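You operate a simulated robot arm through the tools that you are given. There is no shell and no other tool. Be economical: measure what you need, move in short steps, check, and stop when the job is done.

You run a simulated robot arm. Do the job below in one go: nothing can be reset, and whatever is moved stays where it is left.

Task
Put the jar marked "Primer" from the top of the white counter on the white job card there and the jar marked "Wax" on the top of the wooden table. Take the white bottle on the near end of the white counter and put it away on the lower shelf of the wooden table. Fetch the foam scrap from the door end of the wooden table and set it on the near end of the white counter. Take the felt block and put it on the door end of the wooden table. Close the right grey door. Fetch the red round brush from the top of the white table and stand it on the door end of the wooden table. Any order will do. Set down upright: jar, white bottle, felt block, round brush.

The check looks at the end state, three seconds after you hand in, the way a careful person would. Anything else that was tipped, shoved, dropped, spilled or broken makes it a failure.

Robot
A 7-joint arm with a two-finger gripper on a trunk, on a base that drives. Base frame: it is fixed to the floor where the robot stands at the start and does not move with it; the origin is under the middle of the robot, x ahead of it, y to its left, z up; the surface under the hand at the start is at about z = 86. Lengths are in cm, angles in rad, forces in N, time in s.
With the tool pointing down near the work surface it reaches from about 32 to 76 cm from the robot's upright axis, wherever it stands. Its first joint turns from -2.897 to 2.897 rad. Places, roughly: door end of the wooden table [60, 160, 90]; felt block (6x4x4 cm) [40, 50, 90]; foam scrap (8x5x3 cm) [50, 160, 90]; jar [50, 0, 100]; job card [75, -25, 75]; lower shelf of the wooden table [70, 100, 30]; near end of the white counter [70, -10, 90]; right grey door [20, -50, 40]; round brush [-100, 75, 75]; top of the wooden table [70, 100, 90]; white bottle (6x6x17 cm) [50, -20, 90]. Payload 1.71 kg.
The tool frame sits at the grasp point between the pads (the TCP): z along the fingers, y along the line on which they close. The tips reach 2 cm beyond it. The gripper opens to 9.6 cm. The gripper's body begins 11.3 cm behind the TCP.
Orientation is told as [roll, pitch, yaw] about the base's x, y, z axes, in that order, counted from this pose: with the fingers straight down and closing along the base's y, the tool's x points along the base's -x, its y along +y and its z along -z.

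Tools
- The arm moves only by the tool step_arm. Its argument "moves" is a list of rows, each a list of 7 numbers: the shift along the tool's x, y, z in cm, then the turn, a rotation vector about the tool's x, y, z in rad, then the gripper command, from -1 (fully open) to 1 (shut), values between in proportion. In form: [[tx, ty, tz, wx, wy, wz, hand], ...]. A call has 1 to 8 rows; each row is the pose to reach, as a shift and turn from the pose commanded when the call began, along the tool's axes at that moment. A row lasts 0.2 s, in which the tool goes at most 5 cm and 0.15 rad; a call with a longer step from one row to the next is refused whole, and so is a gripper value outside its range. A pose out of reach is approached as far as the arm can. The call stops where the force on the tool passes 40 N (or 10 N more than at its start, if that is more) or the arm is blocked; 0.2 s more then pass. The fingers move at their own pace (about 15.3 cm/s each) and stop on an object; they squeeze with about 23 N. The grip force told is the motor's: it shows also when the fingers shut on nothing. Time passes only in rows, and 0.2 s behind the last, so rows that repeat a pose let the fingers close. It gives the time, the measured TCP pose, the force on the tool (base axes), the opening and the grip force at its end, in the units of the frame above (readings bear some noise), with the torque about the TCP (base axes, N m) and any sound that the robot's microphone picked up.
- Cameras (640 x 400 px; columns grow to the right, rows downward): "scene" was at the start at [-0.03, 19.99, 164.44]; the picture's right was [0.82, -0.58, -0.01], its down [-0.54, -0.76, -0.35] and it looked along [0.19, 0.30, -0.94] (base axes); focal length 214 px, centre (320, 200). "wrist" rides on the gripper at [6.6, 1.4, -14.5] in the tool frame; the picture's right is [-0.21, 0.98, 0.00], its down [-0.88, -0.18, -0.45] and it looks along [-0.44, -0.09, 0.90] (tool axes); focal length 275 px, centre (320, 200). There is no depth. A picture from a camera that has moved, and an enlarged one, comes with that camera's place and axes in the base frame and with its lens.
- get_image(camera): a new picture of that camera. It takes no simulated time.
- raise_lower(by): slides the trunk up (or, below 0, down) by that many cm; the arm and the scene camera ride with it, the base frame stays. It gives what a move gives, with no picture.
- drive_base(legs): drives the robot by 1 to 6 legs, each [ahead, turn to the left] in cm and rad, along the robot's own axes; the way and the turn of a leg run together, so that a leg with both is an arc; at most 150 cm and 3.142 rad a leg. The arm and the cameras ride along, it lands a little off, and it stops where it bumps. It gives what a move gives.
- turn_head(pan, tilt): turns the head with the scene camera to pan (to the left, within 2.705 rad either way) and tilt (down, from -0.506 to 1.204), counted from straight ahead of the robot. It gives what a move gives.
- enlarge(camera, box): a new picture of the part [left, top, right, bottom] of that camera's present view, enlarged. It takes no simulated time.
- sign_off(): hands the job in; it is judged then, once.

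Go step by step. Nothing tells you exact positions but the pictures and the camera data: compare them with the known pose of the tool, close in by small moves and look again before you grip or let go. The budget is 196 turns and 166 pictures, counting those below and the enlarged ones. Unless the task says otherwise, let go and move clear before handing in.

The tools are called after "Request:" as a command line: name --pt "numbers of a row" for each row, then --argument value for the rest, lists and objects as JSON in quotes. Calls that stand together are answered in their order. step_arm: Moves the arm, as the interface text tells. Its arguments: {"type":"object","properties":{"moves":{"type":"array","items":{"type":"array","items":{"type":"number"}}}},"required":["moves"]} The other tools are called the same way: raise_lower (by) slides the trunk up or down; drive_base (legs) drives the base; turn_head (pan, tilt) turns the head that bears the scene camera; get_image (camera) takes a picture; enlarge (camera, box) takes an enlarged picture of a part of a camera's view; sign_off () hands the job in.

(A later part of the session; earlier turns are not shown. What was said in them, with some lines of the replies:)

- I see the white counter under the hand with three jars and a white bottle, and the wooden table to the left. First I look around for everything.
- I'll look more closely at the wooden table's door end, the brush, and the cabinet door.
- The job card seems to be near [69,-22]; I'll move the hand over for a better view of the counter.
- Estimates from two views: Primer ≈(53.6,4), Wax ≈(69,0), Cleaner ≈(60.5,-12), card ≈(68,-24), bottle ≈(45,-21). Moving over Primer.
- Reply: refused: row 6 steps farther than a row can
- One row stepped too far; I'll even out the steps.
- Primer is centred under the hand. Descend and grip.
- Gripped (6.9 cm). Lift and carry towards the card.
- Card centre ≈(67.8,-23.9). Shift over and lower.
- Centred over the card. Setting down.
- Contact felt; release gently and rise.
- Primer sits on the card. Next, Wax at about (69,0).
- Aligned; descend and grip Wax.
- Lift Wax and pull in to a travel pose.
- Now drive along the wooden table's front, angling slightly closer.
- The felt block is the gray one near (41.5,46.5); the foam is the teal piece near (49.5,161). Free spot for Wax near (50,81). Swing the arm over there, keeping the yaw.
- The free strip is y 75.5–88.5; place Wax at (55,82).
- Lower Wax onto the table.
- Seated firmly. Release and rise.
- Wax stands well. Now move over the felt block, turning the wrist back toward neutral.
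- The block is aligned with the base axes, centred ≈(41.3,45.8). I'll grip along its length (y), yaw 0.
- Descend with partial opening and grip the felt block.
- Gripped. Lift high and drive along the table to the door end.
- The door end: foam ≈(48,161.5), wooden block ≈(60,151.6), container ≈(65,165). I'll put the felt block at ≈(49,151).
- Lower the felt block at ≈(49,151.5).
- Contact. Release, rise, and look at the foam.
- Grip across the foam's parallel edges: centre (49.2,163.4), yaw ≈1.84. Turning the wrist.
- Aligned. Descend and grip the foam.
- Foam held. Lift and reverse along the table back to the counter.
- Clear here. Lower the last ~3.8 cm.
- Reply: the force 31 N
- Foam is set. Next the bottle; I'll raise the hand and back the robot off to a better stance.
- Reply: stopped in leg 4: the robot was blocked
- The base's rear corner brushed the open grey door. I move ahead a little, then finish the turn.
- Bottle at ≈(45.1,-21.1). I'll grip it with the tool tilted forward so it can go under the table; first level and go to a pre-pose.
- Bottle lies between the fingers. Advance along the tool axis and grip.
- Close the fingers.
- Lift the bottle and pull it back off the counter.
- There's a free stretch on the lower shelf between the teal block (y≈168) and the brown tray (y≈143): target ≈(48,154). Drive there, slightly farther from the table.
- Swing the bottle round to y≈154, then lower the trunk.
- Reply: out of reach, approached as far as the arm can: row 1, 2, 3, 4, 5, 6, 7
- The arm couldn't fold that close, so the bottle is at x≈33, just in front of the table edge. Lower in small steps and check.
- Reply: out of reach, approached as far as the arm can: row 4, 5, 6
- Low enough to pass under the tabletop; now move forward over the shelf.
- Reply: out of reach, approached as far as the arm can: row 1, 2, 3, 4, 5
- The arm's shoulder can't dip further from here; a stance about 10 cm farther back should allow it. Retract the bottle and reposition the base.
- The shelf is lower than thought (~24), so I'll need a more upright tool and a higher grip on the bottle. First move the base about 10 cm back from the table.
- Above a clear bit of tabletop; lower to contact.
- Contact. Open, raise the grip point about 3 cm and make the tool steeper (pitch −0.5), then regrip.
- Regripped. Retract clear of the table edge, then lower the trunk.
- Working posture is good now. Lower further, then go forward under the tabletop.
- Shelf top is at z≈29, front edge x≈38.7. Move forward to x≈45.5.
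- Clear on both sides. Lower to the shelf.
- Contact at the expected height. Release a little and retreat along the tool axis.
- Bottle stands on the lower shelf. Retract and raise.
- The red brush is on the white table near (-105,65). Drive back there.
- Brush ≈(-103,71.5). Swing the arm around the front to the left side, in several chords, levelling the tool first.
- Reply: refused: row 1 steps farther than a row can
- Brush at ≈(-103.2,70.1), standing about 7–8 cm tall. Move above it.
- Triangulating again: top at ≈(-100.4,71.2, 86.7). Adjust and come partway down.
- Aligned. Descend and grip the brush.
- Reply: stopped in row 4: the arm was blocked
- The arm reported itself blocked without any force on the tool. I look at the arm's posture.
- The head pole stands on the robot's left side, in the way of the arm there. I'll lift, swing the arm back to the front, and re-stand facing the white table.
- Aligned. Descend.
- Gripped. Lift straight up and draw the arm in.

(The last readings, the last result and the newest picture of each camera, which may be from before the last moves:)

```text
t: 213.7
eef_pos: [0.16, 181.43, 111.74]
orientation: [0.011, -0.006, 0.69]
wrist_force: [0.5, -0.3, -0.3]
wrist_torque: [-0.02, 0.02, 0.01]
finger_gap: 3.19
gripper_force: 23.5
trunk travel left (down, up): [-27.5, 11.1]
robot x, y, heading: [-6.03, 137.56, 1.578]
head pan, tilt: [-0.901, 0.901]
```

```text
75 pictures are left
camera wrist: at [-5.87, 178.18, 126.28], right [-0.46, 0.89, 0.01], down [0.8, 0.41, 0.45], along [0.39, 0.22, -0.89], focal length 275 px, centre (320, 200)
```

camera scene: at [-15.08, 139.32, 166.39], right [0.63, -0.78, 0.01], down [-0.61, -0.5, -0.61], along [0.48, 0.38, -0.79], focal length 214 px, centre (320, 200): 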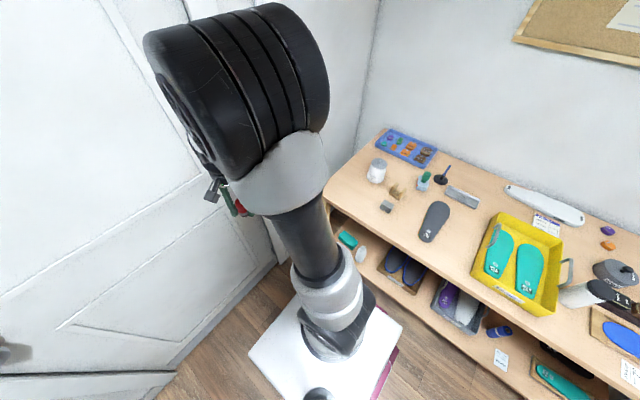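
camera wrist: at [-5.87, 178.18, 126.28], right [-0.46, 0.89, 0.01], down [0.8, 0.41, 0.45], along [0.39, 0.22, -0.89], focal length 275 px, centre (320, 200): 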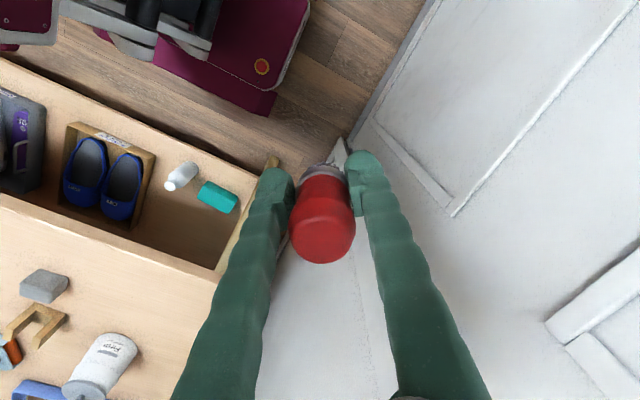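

Bottle seen standing fine below. Now carry the brush to ≈(49,162).

Request:
step_arm --pt "-2.3 -4.2 0 0 0 0 1" --pt "-4.6 -8.4 0 0 0 0 1" --pt "-6.9 -12.6 0 0 0 0 1" --pt "-9.2 -16.8 0 0 0 0 1" --pt "-11.5 -21 0 0 0 0 1" --pt "-13.8 -25.2 0 0 0 0 1" --pt "-16.1 -29.4 0 0 0 0 1" --pt "-18.4 -33.6 0 0 0 0 1"

Request:
step_arm --pt "-2.3 -4.2 0 0 0 0 1" --pt "-4.6 -8.4 0 0 0 0 1" --pt "-7 -12.6 0 0 0 0 1" --pt "-7 -12.6 4 0 0 0 1" --pt "-7 -12.6 8 0 0 0 1" --pt "-7 -12.6 12 0 0 0 1" --pt "-7 -12.6 12 0 0 0 1"

Request:
get_image --camera "wrist"

```text
t: 215.5
eef_pos: [35.44, 167.37, 111.47]
orientation: [0.01, -0.004, 0.688]
wrist_force: [0.2, -0.1, -0.8]
wrist_torque: [-0.03, 0.01, -0.01]
finger_gap: 3.2
gripper_force: 23.0
trunk travel left (down, up): [-27.5, 11.1]
robot x, y, heading: [-5.25, 137.88, 1.576]
head pan, tilt: [-0.901, 0.901]
```

```text
t: 217.1
eef_pos: [48.9, 161.96, 99.52]
orientation: [0.012, -0.005, 0.689]
wrist_force: [0.0, -0.8, -0.3]
wrist_torque: [-0.04, -0.03, 0.02]
finger_gap: 3.21
gripper_force: 23.0
trunk travel left (down, up): [-27.5, 11.1]
robot x, y, heading: [-5.53, 137.91, 1.574]
head pan, tilt: [-0.901, 0.901]
```

```text
74 pictures are left
camera wrist: at [42.92, 158.8, 114.03], right [-0.46, 0.89, 0.01], down [0.8, 0.41, 0.45], along [0.39, 0.22, -0.89], focal length 275 px, centre (320, 200)
```

wrist: 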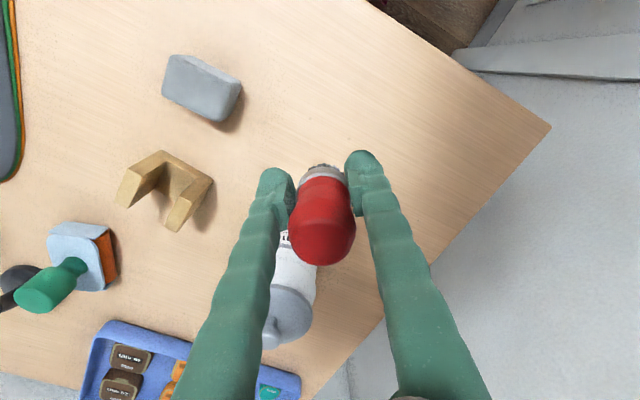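

Lower carefully until it touches.

Request:
step_arm --pt "0 0 3 0.012 0.008 0 1" --pt "0 0 5.5 0.012 0.008 0 1" --pt "0 0 6.3 0.012 0.008 0 1" --pt "0 0 7 0.012 0.008 0 1" --pt "0 0 7.6 0.012 0.008 0 1" --pt "0 0 8 0.012 0.008 0 1"

Request:
get_image --camera "wrist"

```text
t: 218.5
eef_pos: [49.21, 162.25, 91.49]
orientation: [-0.003, 0.001, 0.69]
wrist_force: [0.3, 0.6, -0.6]
wrist_torque: [0.0, 0.04, -0.01]
finger_gap: 3.22
gripper_force: 23.0
trunk travel left (down, up): [-27.5, 11.1]
robot x, y, heading: [-5.77, 137.88, 1.575]
head pan, tilt: [-0.901, 0.901]
```

```text
73 pictures are left
camera wrist: at [43.12, 159.13, 106.03], right [-0.46, 0.89, 0.0], down [0.79, 0.42, 0.44], along [0.39, 0.2, -0.9], focal length 275 px, centre (320, 200)
```

wrist: 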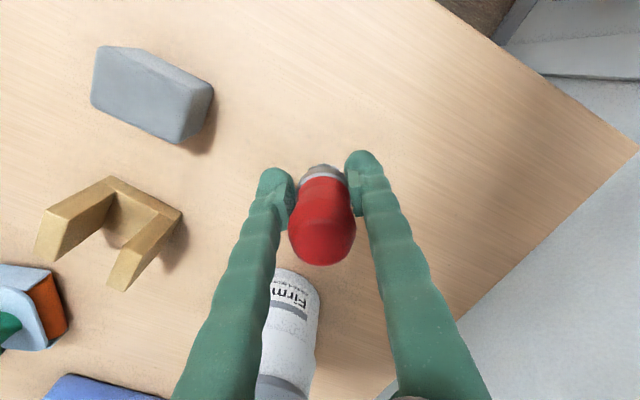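

Request:
step_arm --pt "0 0 0.4 0 0 0 1" --pt "0 0 0.7 0 0 0 1" --pt "0 0 1.0 0 0 0 1" --pt "0 0 1.2 0 0 0 1" --pt "0 0 1.4 0 0 0 1" --pt "0 0 1.6 0 0 0 1"

```text
t: 219.9
eef_pos: [49.1, 162.2, 89.95]
orientation: [-0.002, 0.003, 0.688]
wrist_force: [-0.5, 0.5, -1.4]
wrist_torque: [-0.06, 0.03, -0.01]
finger_gap: 3.19
gripper_force: 23.1
trunk travel left (down, up): [-27.5, 11.1]
robot x, y, heading: [-5.02, 137.4, 1.58]
head pan, tilt: [-0.901, 0.901]
```

Request:
step_arm --pt "0 0 0.2 0 0 0 1" --pt "0 0 0.4 0 0 0 1" --pt "0 0 0.6 0 0 0 1"

```text
t: 220.7
eef_pos: [49.11, 162.11, 89.26]
orientation: [-0.001, 0.003, 0.685]
wrist_force: [-0.9, -0.4, -0.2]
wrist_torque: [-0.02, -0.01, 0.0]
finger_gap: 3.21
gripper_force: 23.4
trunk travel left (down, up): [-27.5, 11.1]
robot x, y, heading: [-5.84, 138.37, 1.574]
head pan, tilt: [-0.901, 0.901]
```

Request:
step_arm --pt "0 0 0.2 0 0 0 1" --pt "0 0 0.4 0 0 0 1"

Request:
get_image --camera "wrist"

```text
t: 221.3
eef_pos: [49.19, 162.2, 88.84]
orientation: [0.0, 0.004, 0.688]
wrist_force: [0.0, -0.3, -1.0]
wrist_torque: [0.02, 0.01, 0.05]
finger_gap: 3.21
gripper_force: 22.9
trunk travel left (down, up): [-27.5, 11.1]
robot x, y, heading: [-5.21, 137.74, 1.577]
head pan, tilt: [-0.901, 0.901]
```

```text
72 pictures are left
camera wrist: at [43.07, 159.05, 103.4], right [-0.46, 0.89, 0.0], down [0.79, 0.42, 0.44], along [0.39, 0.2, -0.9], focal length 275 px, centre (320, 200)
```

wrist: 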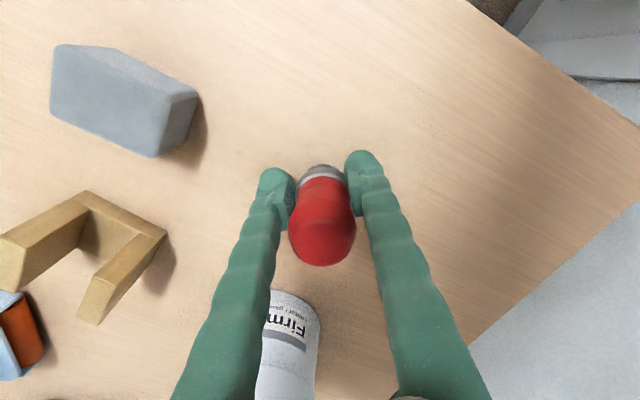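

Request:
step_arm --pt "0 0 0.2 0 0 0 1" --pt "0 0 0.4 0 0 0 1"

Request:
enlarge --camera "wrist" --box '[240, 125, 400, 225]'

```text
t: 221.9
eef_pos: [49.14, 162.1, 88.63]
orientation: [-0.006, 0.0, 0.689]
wrist_force: [-1.1, 0.8, 14.3]
wrist_torque: [-0.11, -0.11, -0.05]
finger_gap: 3.19
gripper_force: 23.1
trunk travel left (down, up): [-27.5, 11.1]
robot x, y, heading: [-5.54, 137.57, 1.581]
head pan, tilt: [-0.901, 0.901]
```

```text
4.00 times, centred on (320, 175) of wrist
camera zoom: at [43.02, 159.08, 103.19], right [-0.46, 0.89, 0.0], down [0.79, 0.42, 0.45], along [0.4, 0.2, -0.9], focal length 1101 px, centre (320, 300)
```

zoom: 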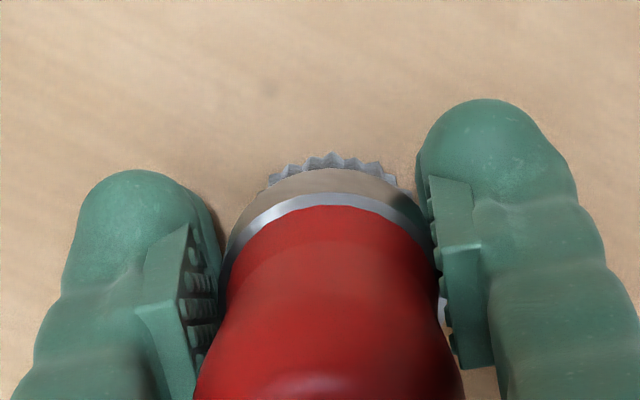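

Contact. Release gently and rise.

Request:
step_arm --pt "0 0 -0.1 0 0 0 1" --pt "0 0 -0.1 0 0 0 0" --pt "0 0 -0.1 0 0 0 -0.1" --pt "0 0 -0.1 0 0 0 -0.1" --pt "0 0 -3 0 0 0 -0.1" --pt "0 0 -7 0 0 0 -0.1" --pt "0 0 -11.5 0 0 0 -0.1" --pt "0 0 -16 0 0 0 -0.1"

Request:
get_image --camera "wrist"

```text
t: 223.7
eef_pos: [49.08, 161.99, 104.66]
orientation: [-0.004, 0.0, 0.688]
wrist_force: [0.7, 0.1, -0.2]
wrist_torque: [0.02, 0.0, 0.01]
finger_gap: 5.25
gripper_force: 0.1
trunk travel left (down, up): [-27.5, 11.1]
robot x, y, heading: [-5.54, 137.8, 1.575]
head pan, tilt: [-0.901, 0.901]
```

```text
70 pictures are left
camera wrist: at [43.07, 158.93, 119.19], right [-0.46, 0.89, 0.0], down [0.79, 0.42, 0.44], along [0.39, 0.2, -0.9], focal length 275 px, centre (320, 200)
```

wrist: 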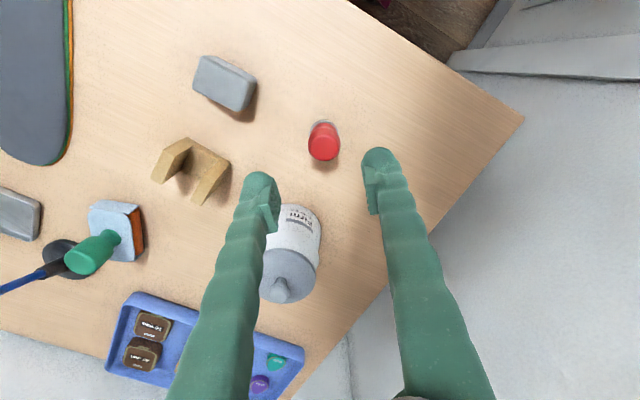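

The brush stands upright at the door end. Next the grey door: bring the arm in front and drive back toward the counter's right side.

Request:
step_arm --pt "2.3 4.2 -0.8 0 0 0 0.5" --pt "4.6 8.4 -1.6 0 0 0 1" --pt "6.9 12.6 -2.4 0 0 0 1" --pt "9.2 16.8 -3.2 0 0 0 1" --pt "11.5 21 -4 0 0 0 1" --pt "13.8 25.2 -4.8 0 0 0 1" --pt "16.1 29.4 -5.6 0 0 0 1" --pt "18.4 33.6 -6 0 0 0 1"

Request:
step_arm --pt "2.3 4.2 0 0 0 0 1" --pt "4.6 8.4 0 0 0 -0.1 1" --pt "6.9 12.6 0 0 0 -0.2 1" --pt "8 16.8 0 0 0 -0.3 1"

Request:
drive_base --legs '[[0, -0.18], [-92, 0], [-92, 0]]'

Request:
turn_head --pan -1.6 --tilt 1.0

Request:
get_image --camera "scene"

```text
t: 225.5
eef_pos: [13.43, 176.62, 110.39]
orientation: [-0.002, 0.002, 0.687]
wrist_force: [-0.4, 0.1, 0.2]
wrist_torque: [0.0, -0.03, 0.02]
finger_gap: 0.0
gripper_force: 22.7
trunk travel left (down, up): [-27.5, 11.1]
robot x, y, heading: [-5.6, 138.04, 1.578]
head pan, tilt: [-0.901, 0.901]
```

```text
t: 226.5
eef_pos: [-3.44, 184.54, 110.37]
orientation: [-0.003, 0.003, 0.989]
wrist_force: [0.2, 0.5, 0.2]
wrist_torque: [-0.03, -0.02, 0.01]
finger_gap: 0.01
gripper_force: 22.8
trunk travel left (down, up): [-27.5, 11.1]
robot x, y, heading: [-5.82, 138.03, 1.581]
head pan, tilt: [-0.901, 0.901]
```

```text
t: 236.5
eef_pos: [-26.34, 8.67, 114.23]
orientation: [0.078, -0.137, 0.801]
wrist_force: [-1.3, 3.5, 0.1]
wrist_torque: [-0.4, -0.15, -0.03]
finger_gap: 0.02
gripper_force: 23.0
trunk travel left (down, up): [-27.5, 11.1]
robot x, y, heading: [-31.95, -27.74, 1.365]
head pan, tilt: [-0.901, 0.901]
stopped in leg 3: the robot was blocked; the commanded pose is now the measured one
```

```text
t: 237.6
eef_pos: [-25.43, 9.0, 114.13]
orientation: [0.08, -0.133, 0.791]
wrist_force: [1.8, -0.9, -0.1]
wrist_torque: [0.06, 0.06, 0.01]
finger_gap: 0.0
gripper_force: 23.1
trunk travel left (down, up): [-27.5, 11.1]
robot x, y, heading: [-31.91, -27.73, 1.363]
head pan, tilt: [-1.6, 1.0]
```

```text
69 pictures are left
camera scene: at [-41.09, -32.02, 165.69], right [-0.23, -0.97, 0.0], down [-0.82, 0.19, -0.54], along [0.52, -0.12, -0.84], focal length 214 px, centre (320, 200)
```

scene: 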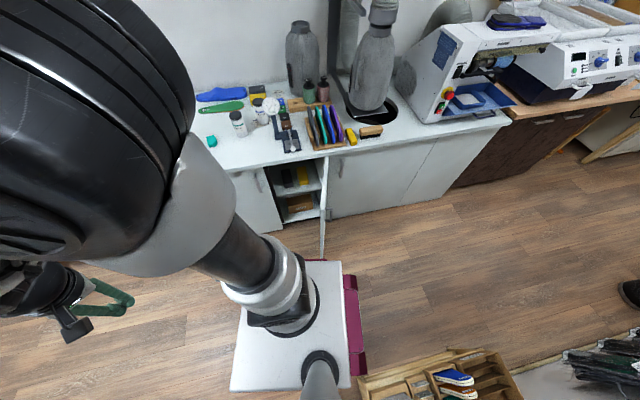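

The base stopped short — it may have touched the wooden crate behind. I look there before moving.

Request:
turn_head --pan -2.5 --tilt 0.9

Request:
get_image --camera "scene"

Request:
turn_head --pan 2.6 --tilt 0.9

Request:
get_image --camera "scene"

```text
t: 238.8
eef_pos: [-26.12, 8.73, 114.31]
orientation: [0.081, -0.138, 0.797]
wrist_force: [0.1, 0.6, 0.1]
wrist_torque: [0.01, 0.01, 0.01]
finger_gap: 0.01
gripper_force: 23.2
trunk travel left (down, up): [-27.5, 11.1]
robot x, y, heading: [-32.03, -27.64, 1.372]
head pan, tilt: [-2.499, 0.901]
```

```text
68 pictures are left
camera scene: at [-45.72, -40.88, 166.1], right [-0.9, -0.43, -0.01], down [-0.33, 0.72, -0.61], along [0.27, -0.54, -0.79], focal length 214 px, centre (320, 200)
```

scene: 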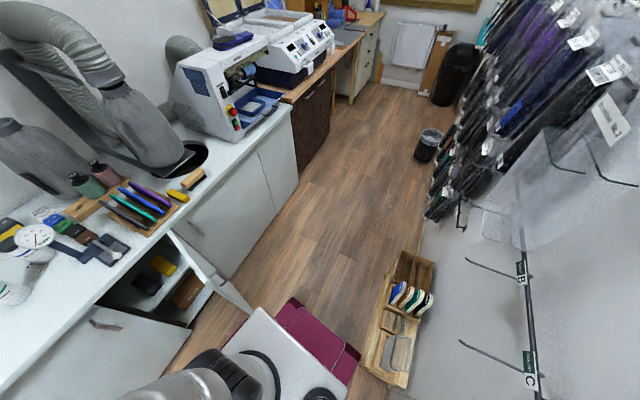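

```text
t: 242.8
eef_pos: [-25.49, 10.48, 113.64]
orientation: [0.071, -0.123, 0.799]
wrist_force: [-0.2, -0.1, 0.3]
wrist_torque: [-0.01, -0.02, -0.04]
finger_gap: 0.0
gripper_force: 22.8
trunk travel left (down, up): [-27.5, 11.1]
robot x, y, heading: [-31.98, -27.92, 1.373]
head pan, tilt: [2.601, 0.901]
```

```text
67 pictures are left
camera scene: at [-52.78, -33.37, 166.58], right [-0.74, 0.68, -0.01], down [0.53, 0.57, -0.63], along [-0.42, -0.47, -0.77], focal length 214 px, centre (320, 200)
```

scene: 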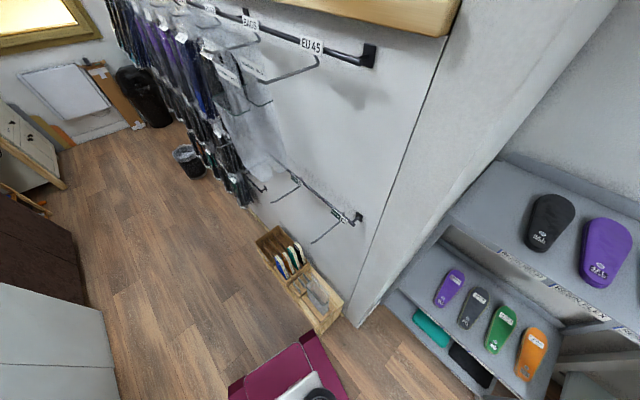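

The crate corner looks where it was (within ~1 cm). Move forward away from it and face the counter.

Request:
drive_base --legs '[[12, 0], [0, -1.37]]'

Request:
turn_head --pan -1.1 --tilt 0.9

Request:
get_image --camera "scene"

```text
t: 248.0
eef_pos: [8.84, -13.7, 113.63]
orientation: [0.07, -0.124, -0.538]
wrist_force: [0.3, 0.5, 0.0]
wrist_torque: [0.04, -0.01, -0.01]
finger_gap: 0.0
gripper_force: 23.0
trunk travel left (down, up): [-27.5, 11.1]
robot x, y, heading: [-29.93, -15.58, 0.027]
head pan, tilt: [2.601, 0.901]
```

```text
t: 251.1
eef_pos: [7.0, -13.62, 114.24]
orientation: [0.08, -0.137, -0.541]
wrist_force: [-0.3, -0.5, 1.1]
wrist_torque: [0.04, 0.0, -0.01]
finger_gap: 0.0
gripper_force: 23.7
trunk travel left (down, up): [-27.5, 11.1]
robot x, y, heading: [-29.7, -15.99, 0.034]
head pan, tilt: [-1.1, 0.901]
```

```text
66 pictures are left
camera scene: at [-29.91, -6.93, 166.41], right [-0.88, -0.48, 0.01], down [-0.39, 0.69, -0.62], along [0.29, -0.54, -0.79], focal length 214 px, centre (320, 200)
```

scene: 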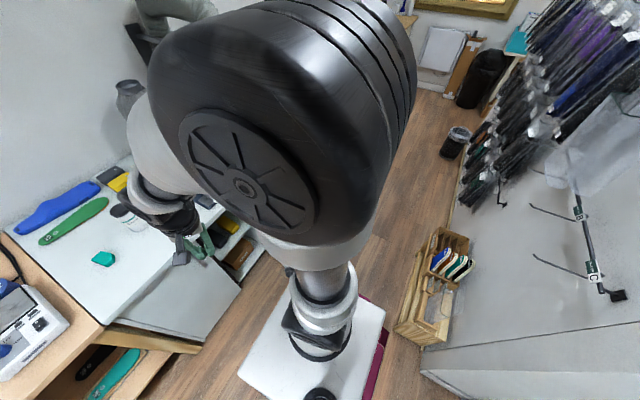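

Request:
step_arm --pt "-2.5 -4.1 0 0.04 0.07 0 1" --pt "-5 -8.2 0 0.08 0.137 0 1" --pt "-7.6 -12.3 0 0.08 0.137 0 1" --pt "-10.2 -16.4 0 0.08 0.137 0 1" --pt "-12.8 -20.5 0 0.08 0.137 0 1" --pt "-15.4 -24.6 0 0.08 0.137 0 1" --pt "-18 -28.7 0 0.08 0.137 0 1" --pt "-20.6 -32.8 0 0.08 0.137 0 1"

Request:
get_image --camera "wrist"

```text
t: 252.9
eef_pos: [8.21, -52.32, 114.48]
orientation: [0.001, 0.002, -0.535]
wrist_force: [-0.1, -0.4, -0.7]
wrist_torque: [0.08, -0.02, 0.0]
finger_gap: 0.0
gripper_force: 23.3
trunk travel left (down, up): [-27.5, 11.1]
robot x, y, heading: [-30.22, -15.56, 0.034]
head pan, tilt: [-1.1, 0.901]
```

```text
65 pictures are left
camera wrist: at [3.2, -47.87, 129.0], right [0.68, 0.74, 0.0], down [0.66, -0.61, 0.44], along [0.33, -0.3, -0.9], focal length 275 px, centre (320, 200)
```

wrist: 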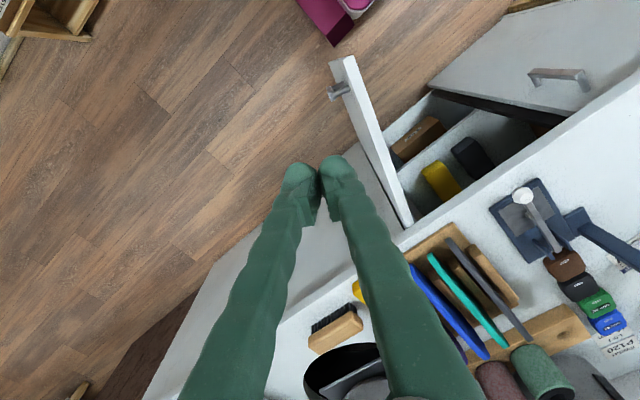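

Door: hinge ≈(38,-55), free end ≈(6,-44.6), handle near its top. Move to the outer side, then lower the trunk.

Request:
step_arm --pt "-1.5 -2.6 0 0 0 -0.1 1" --pt "-3.1 -5.2 0 0 0 -0.2 1" --pt "-3.1 -5.2 4 0 0 -0.2 1" --pt "-3.1 -5.2 8 0 0 -0.2 1"

Request:
raise_lower --by -27.4

Request:
get_image --camera "wrist"

```text
t: 253.9
eef_pos: [8.26, -58.33, 106.57]
orientation: [0.001, 0.0, -0.333]
wrist_force: [-0.2, 0.5, 1.0]
wrist_torque: [0.02, -0.01, 0.0]
finger_gap: 0.0
gripper_force: 22.7
trunk travel left (down, up): [-27.5, 11.1]
robot x, y, heading: [-30.08, -15.47, 0.03]
head pan, tilt: [-1.1, 0.901]
```

```text
t: 256.6
eef_pos: [8.08, -58.37, 79.32]
orientation: [0.001, 0.0, -0.336]
wrist_force: [0.1, 0.0, 0.0]
wrist_torque: [-0.01, -0.04, 0.0]
finger_gap: 0.02
gripper_force: 22.7
trunk travel left (down, up): [-0.1, 38.5]
robot x, y, heading: [-29.91, -15.63, 0.035]
head pan, tilt: [-1.1, 0.901]
```

```text
64 pictures are left
camera wrist: at [2.36, -54.92, 93.87], right [0.52, 0.86, 0.0], down [0.77, -0.46, 0.44], along [0.38, -0.23, -0.9], focal length 275 px, centre (320, 200)
```

wrist: 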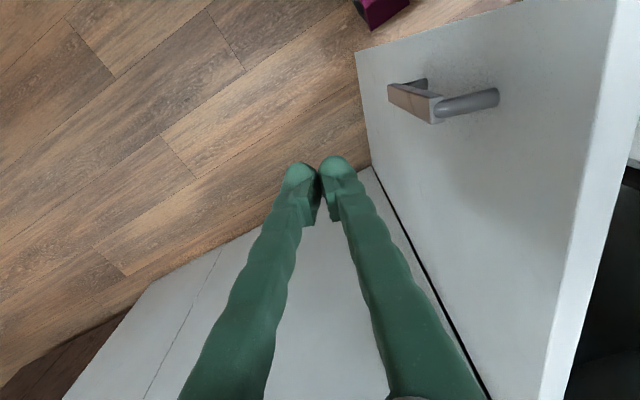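

The handle sits high near the free edge, so I'll push lower with tilted fingertips. Turn the wrist and tilt first.

Request:
step_arm --pt "0 0 0 0 0 -0.14 1" --pt "0 0 0 0 0 -0.28 1" --pt "0 0 0 0 0 -0.42 1" --pt "0 0 0 0 0 -0.56 1" --pt "0 0 0 0 0 -0.7 1" --pt "0 0 0 0 0 -0.84 1" --pt "0 0 0 0 0 -0.936 1" --pt "0 0 0 0 0 -0.936 1"

Request:
step_arm --pt "0 0 4 0 -0.12 0 1" --pt "0 0 8 0 -0.25 0 1" --pt "0 0 12.5 0 -0.38 0 1" --pt "0 0 17 0 -0.5 0 1" --pt "0 0 17 0 -0.5 0 1"

Request:
get_image --camera "wrist"

```text
t: 258.4
eef_pos: [8.25, -58.34, 79.3]
orientation: [-0.001, 0.001, 0.603]
wrist_force: [-0.9, -0.6, -0.4]
wrist_torque: [0.03, -0.02, 0.01]
finger_gap: 0.0
gripper_force: 23.0
trunk travel left (down, up): [-0.1, 38.5]
robot x, y, heading: [-29.8, -16.02, 0.033]
head pan, tilt: [-1.1, 0.901]
```

```text
t: 259.6
eef_pos: [7.94, -58.35, 62.31]
orientation: [0.0, -0.501, 0.602]
wrist_force: [0.1, -0.7, -0.2]
wrist_torque: [0.03, -0.05, 0.01]
finger_gap: 0.01
gripper_force: 22.8
trunk travel left (down, up): [-0.1, 38.5]
robot x, y, heading: [-29.84, -15.94, 0.027]
head pan, tilt: [-1.1, 0.901]
```

```text
63 pictures are left
camera wrist: at [-3.33, -64.49, 71.89], right [-0.41, 0.91, 0.1], down [0.56, 0.16, 0.81], along [0.72, 0.38, -0.58], focal length 275 px, centre (320, 200)
```

wrist: 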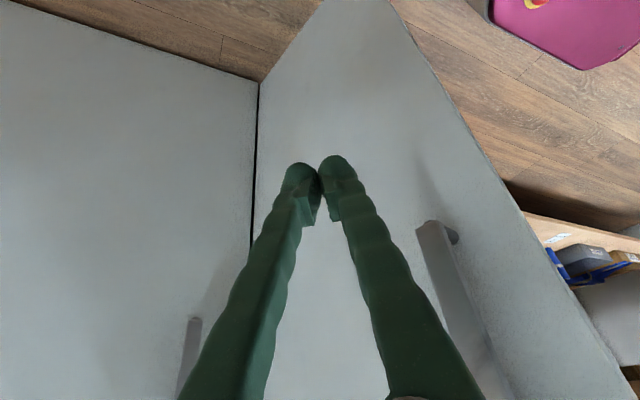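

The handle's lower end is at z≈63, so I push below it at z≈46, about 20 cm from the hinge. Lower and approach.

Request:
step_arm --pt "1.9 0 3.5 0 0 0 1" --pt "3.9 0 7 0 0 0 1" --pt "5.8 0 10.5 0 0 0 1" --pt "7.7 0 14 0 0 0 1" --pt "3.4 -0.8 16.3 0 0 0 1" --pt "-0.9 -1.55 18.7 0 0 0 1" --pt "-0.9 -1.55 18.7 0 0 0 1"

Request:
get_image --camera "wrist"

```text
t: 261.2
eef_pos: [17.08, -54.2, 46.31]
orientation: [0.0, -0.499, 0.603]
wrist_force: [-0.1, 0.7, -0.8]
wrist_torque: [-0.02, 0.05, 0.04]
finger_gap: 0.0
gripper_force: 22.5
trunk travel left (down, up): [-0.1, 38.5]
robot x, y, heading: [-29.61, -15.77, 0.034]
head pan, tilt: [-1.1, 0.901]
```

```text
62 pictures are left
camera wrist: at [5.8, -60.26, 55.98], right [-0.4, 0.91, 0.1], down [0.56, 0.16, 0.81], along [0.72, 0.38, -0.58], focal length 275 px, centre (320, 200)
```

wrist: 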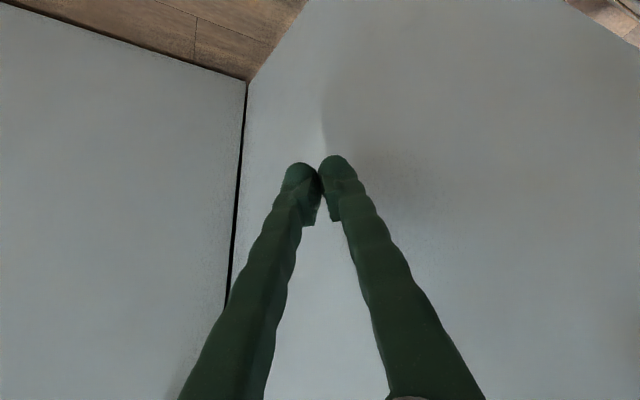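

Push the door, first segment.

Request:
step_arm --pt "-1.72 1.08 0.94 0 0 0 1" --pt "-3.36 2.22 1.83 0 0 0 1" --pt "-5.45 3.74 2.97 0 0 0 1" --pt "-7.46 5.32 4.07 0 0 0 1"

Request:
get_image --camera "wrist"

```text
t: 262.2
eef_pos: [20.96, -44.95, 46.46]
orientation: [0.0, -0.499, 0.602]
wrist_force: [1.0, 0.0, 0.7]
wrist_torque: [0.0, -0.01, 0.02]
finger_gap: 0.0
gripper_force: 23.0
trunk travel left (down, up): [-0.1, 38.5]
robot x, y, heading: [-29.8, -15.48, 0.024]
head pan, tilt: [-1.1, 0.901]
```

```text
61 pictures are left
camera wrist: at [9.64, -50.98, 56.0], right [-0.41, 0.91, 0.1], down [0.56, 0.16, 0.81], along [0.72, 0.38, -0.58], focal length 275 px, centre (320, 200)
```

wrist: 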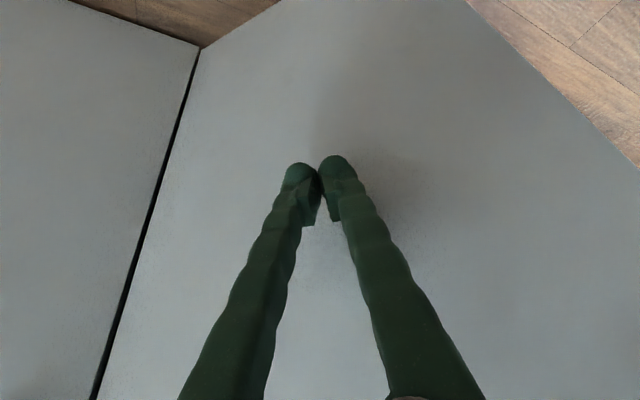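

Request:
step_arm --pt "-2.22 0.69 1.21 0 0 0 1" --pt "-4.45 1.37 2.43 0 0 0 1" --pt "-6.76 1.5 3.69 0 0 0 1" --pt "-9.07 1.63 4.95 0 0 0 1"

Request:
get_image --camera "wrist"

```text
t: 263.2
eef_pos: [28.54, -37.71, 46.37]
orientation: [0.001, -0.499, 0.602]
wrist_force: [0.3, 0.2, -0.1]
wrist_torque: [0.05, -0.02, -0.01]
finger_gap: 0.0
gripper_force: 23.1
trunk travel left (down, up): [-0.1, 38.5]
robot x, y, heading: [-30.1, -15.73, 0.028]
head pan, tilt: [-1.1, 0.901]
```

```text
60 pictures are left
camera wrist: at [17.31, -43.73, 55.88], right [-0.41, 0.91, 0.1], down [0.56, 0.16, 0.81], along [0.72, 0.38, -0.58], focal length 275 px, centre (320, 200)
```

wrist: 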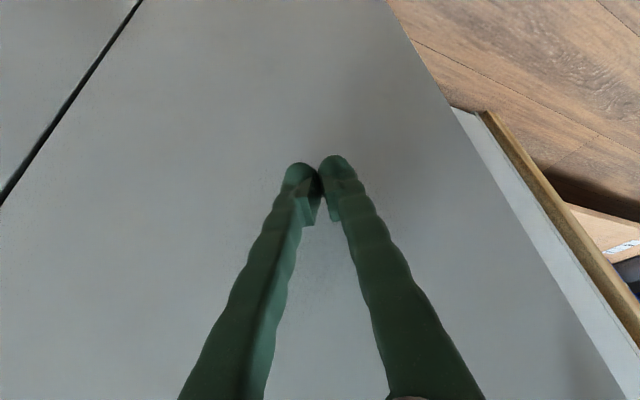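

Request:
step_arm --pt "-2.3 -0.59 1.26 0 0 0 1" --pt "-4.44 -1.29 2.42 0 0 0 1" --pt "-5.74 -1.95 3.14 0 0 0 1" --pt "-6.71 -2.46 3.66 0 0 0 1"

Request:
get_image --camera "wrist"

```text
t: 264.2
eef_pos: [36.5, -35.45, 46.35]
orientation: [0.001, -0.498, 0.602]
wrist_force: [0.1, 0.0, -0.2]
wrist_torque: [-0.01, 0.01, -0.02]
finger_gap: 0.01
gripper_force: 22.9
trunk travel left (down, up): [-0.1, 38.5]
robot x, y, heading: [-30.09, -15.48, 0.028]
head pan, tilt: [-1.1, 0.901]
```

```text
59 pictures are left
camera wrist: at [25.05, -41.5, 55.91], right [-0.41, 0.91, 0.1], down [0.56, 0.16, 0.81], along [0.72, 0.38, -0.58], focal length 275 px, centre (320, 200)
```

wrist: 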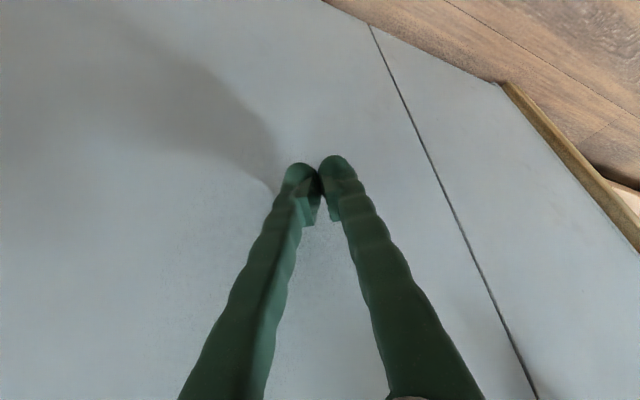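

Nearly flush; push a little more until firm.

Request:
step_arm --pt "-0.8 -0.5 0.4 0 0 0 1" --pt "-1.5 -1 0.8 0 0 0 1" --pt "-2.2 -1.5 1.2 0 0 0 1"

Request:
get_image --camera "wrist"

```text
t: 264.8
eef_pos: [36.76, -35.49, 47.16]
orientation: [0.002, -0.504, 0.604]
wrist_force: [0.2, 0.2, 0.6]
wrist_torque: [-0.04, -0.06, -0.04]
finger_gap: 0.0
gripper_force: 22.9
trunk travel left (down, up): [-0.1, 38.5]
robot x, y, heading: [-29.72, -15.57, 0.032]
head pan, tilt: [-1.1, 0.901]
stopped in row 2: the force on the tool passed its limit at 48 N (the readings are from after the stop); the commanded pose is now the measured one
```

```text
58 pictures are left
camera wrist: at [25.24, -41.67, 56.74], right [-0.41, 0.91, 0.1], down [0.56, 0.16, 0.81], along [0.72, 0.39, -0.57], focal length 275 px, centre (320, 200)
```

wrist: 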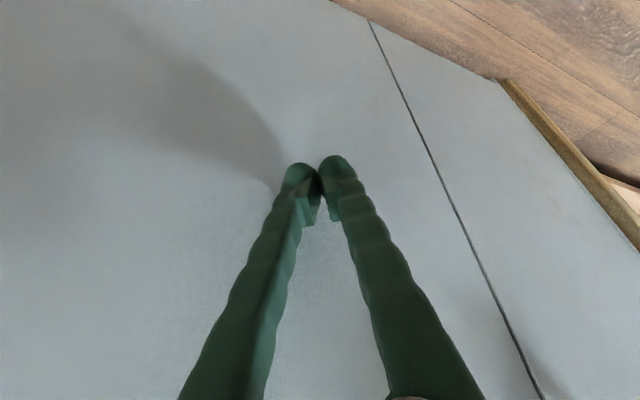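

The door is firmly shut. Retreat and take a last look at everything.

Request:
step_arm --pt "3 1.6 -1.6 0 0 0 1" --pt "6 3.2 -3.2 0 0 0 1" --pt "9 4.8 -4.8 0 0 0 1" --pt "11.1 6.3 -6 0 0 0 1"

Request:
raise_lower --by 27

Request:
get_image --camera "wrist"

Request:
turn_head --pan -0.6 --tilt 0.8

Request:
get_image --camera "scene"

Request:
turn_head --pan 0.9 --tilt 0.7

Request:
get_image --camera "scene"

```text
t: 265.8
eef_pos: [22.62, -37.27, 47.1]
orientation: [-0.001, -0.503, 0.604]
wrist_force: [-0.6, -0.6, -0.7]
wrist_torque: [-0.01, -0.01, 0.01]
finger_gap: 0.0
gripper_force: 22.8
trunk travel left (down, up): [-0.1, 38.5]
robot x, y, heading: [-29.67, -15.77, 0.033]
head pan, tilt: [-1.1, 0.901]
```

```text
t: 268.6
eef_pos: [22.7, -37.41, 73.9]
orientation: [0.005, -0.503, 0.602]
wrist_force: [-0.6, 0.0, 0.0]
wrist_torque: [0.0, 0.04, 0.0]
finger_gap: 0.0
gripper_force: 23.3
trunk travel left (down, up): [-27.1, 11.5]
robot x, y, heading: [-30.1, -15.65, 0.031]
head pan, tilt: [-1.1, 0.901]
```

```text
57 pictures are left
camera wrist: at [11.32, -43.54, 83.46], right [-0.41, 0.91, 0.1], down [0.56, 0.16, 0.81], along [0.72, 0.39, -0.57], focal length 275 px, centre (320, 200)
```

wrist: 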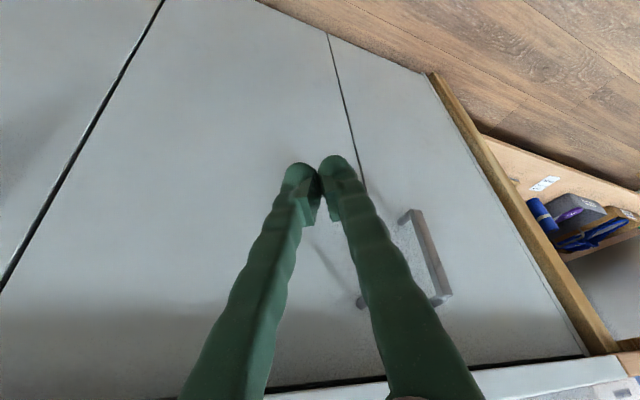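

```text
t: 269.5
eef_pos: [22.72, -37.32, 73.86]
orientation: [0.001, -0.503, 0.602]
wrist_force: [0.1, 0.7, 0.2]
wrist_torque: [-0.02, 0.0, 0.0]
finger_gap: 0.0
gripper_force: 23.2
trunk travel left (down, up): [-27.1, 11.5]
robot x, y, heading: [-30.0, -15.5, 0.031]
head pan, tilt: [-0.6, 0.799]
```

```text
56 pictures are left
camera scene: at [-26.76, -4.68, 166.75], right [-0.54, -0.84, 0.01], down [-0.61, 0.39, -0.69], along [0.57, -0.38, -0.73], focal length 214 px, centre (320, 200)
```

scene: 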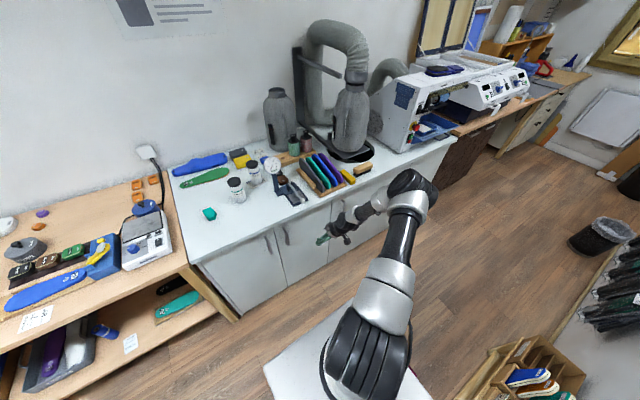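

```text
t: 271.1
eef_pos: [22.58, -37.3, 73.84]
orientation: [0.003, -0.503, 0.605]
wrist_force: [0.3, -0.4, 0.3]
wrist_torque: [0.0, -0.01, 0.0]
finger_gap: 0.0
gripper_force: 23.0
trunk travel left (down, up): [-27.1, 11.5]
robot x, y, heading: [-29.66, -15.82, 0.028]
head pan, tilt: [0.901, 0.7]
```

```text
55 pictures are left
camera scene: at [-28.46, 6.49, 167.6], right [0.8, -0.6, -0.01], down [-0.4, -0.52, -0.76], along [0.45, 0.61, -0.65], focal length 214 px, centre (320, 200)
```

scene: 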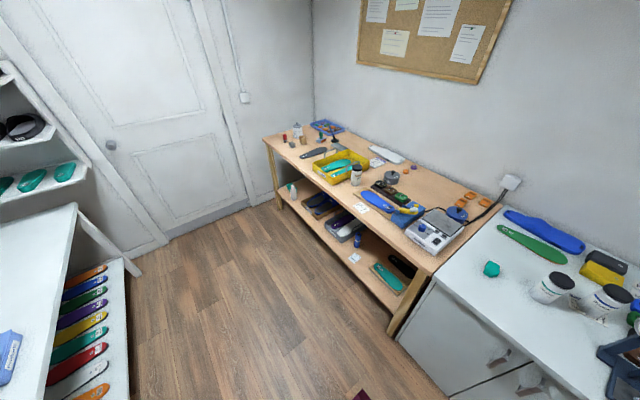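

All in place as far as I see; one close check of the door end and the counter.

Request:
enlarge --camera "scene" --box '[255, 110, 415, 210]'

Request:
turn_head --pan -0.2 --tilt 0.8

Request:
get_image --camera "scene"

```text
4.00 times, centred on (335, 160) of scene
camera zoom: at [-28.46, 6.49, 167.6], right [0.8, -0.6, -0.01], down [-0.4, -0.52, -0.76], along [0.45, 0.61, -0.65], focal length 858 px, centre (260, 360)
```

zoom: 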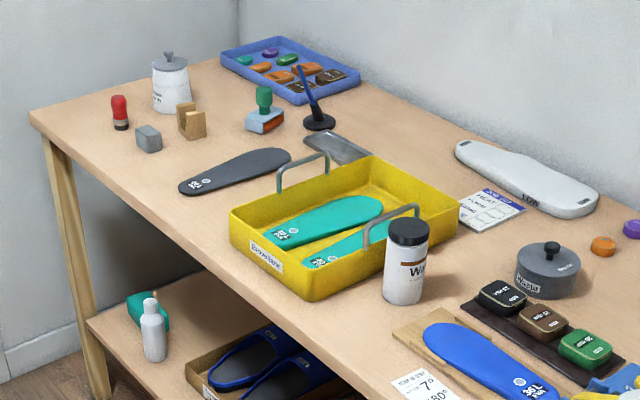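

```text
t: 272.4
eef_pos: [22.76, -37.42, 73.86]
orientation: [0.001, -0.503, 0.604]
wrist_force: [0.3, 0.1, 0.2]
wrist_torque: [0.01, 0.03, 0.02]
finger_gap: 0.0
gripper_force: 23.7
trunk travel left (down, up): [-27.1, 11.5]
robot x, y, heading: [-29.85, -15.94, 0.032]
head pan, tilt: [-0.201, 0.799]
```

```text
53 pictures are left
camera scene: at [-25.6, -1.68, 166.73], right [-0.17, -0.99, 0.0], down [-0.72, 0.12, -0.69], along [0.68, -0.12, -0.73], focal length 214 px, centre (320, 200)
```

scene: 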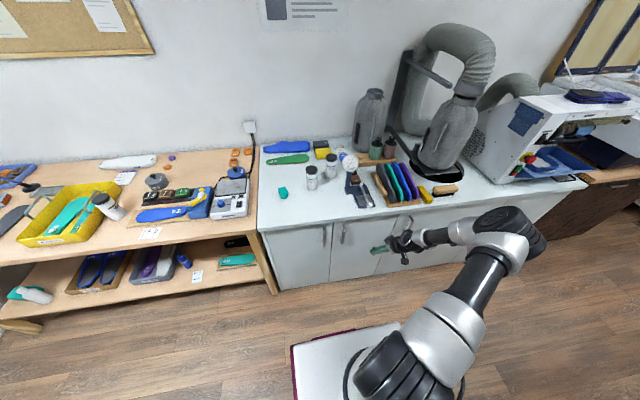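

Both doors are shut, and the jars, bottle, felt block, brush and foam stand where they should, with the arm clear. I'm handing in.

Request:
sign_off

```text
The job is handed in.
```

The job is done and handed in, and the final pictures showed every item in its place:

- **Primer jar:** upright on the white job card.
- **Wax jar:** upright on top of the wooden table.
- **White bottle:** upright on the lower shelf of the wooden table.
- **Foam scrap:** on the near end of the white counter.
- **Felt block and red brush:** both upright on the door end of the wooden table.
- **Right grey door:** shut.

While driving, the base brushed the open grey door once. Later it was blocked while reversing, probably by the corner of the wooden crate on the floor. The crate's corner looked within about 2 cm of where it was before, which is within my measuring error, so I left it.
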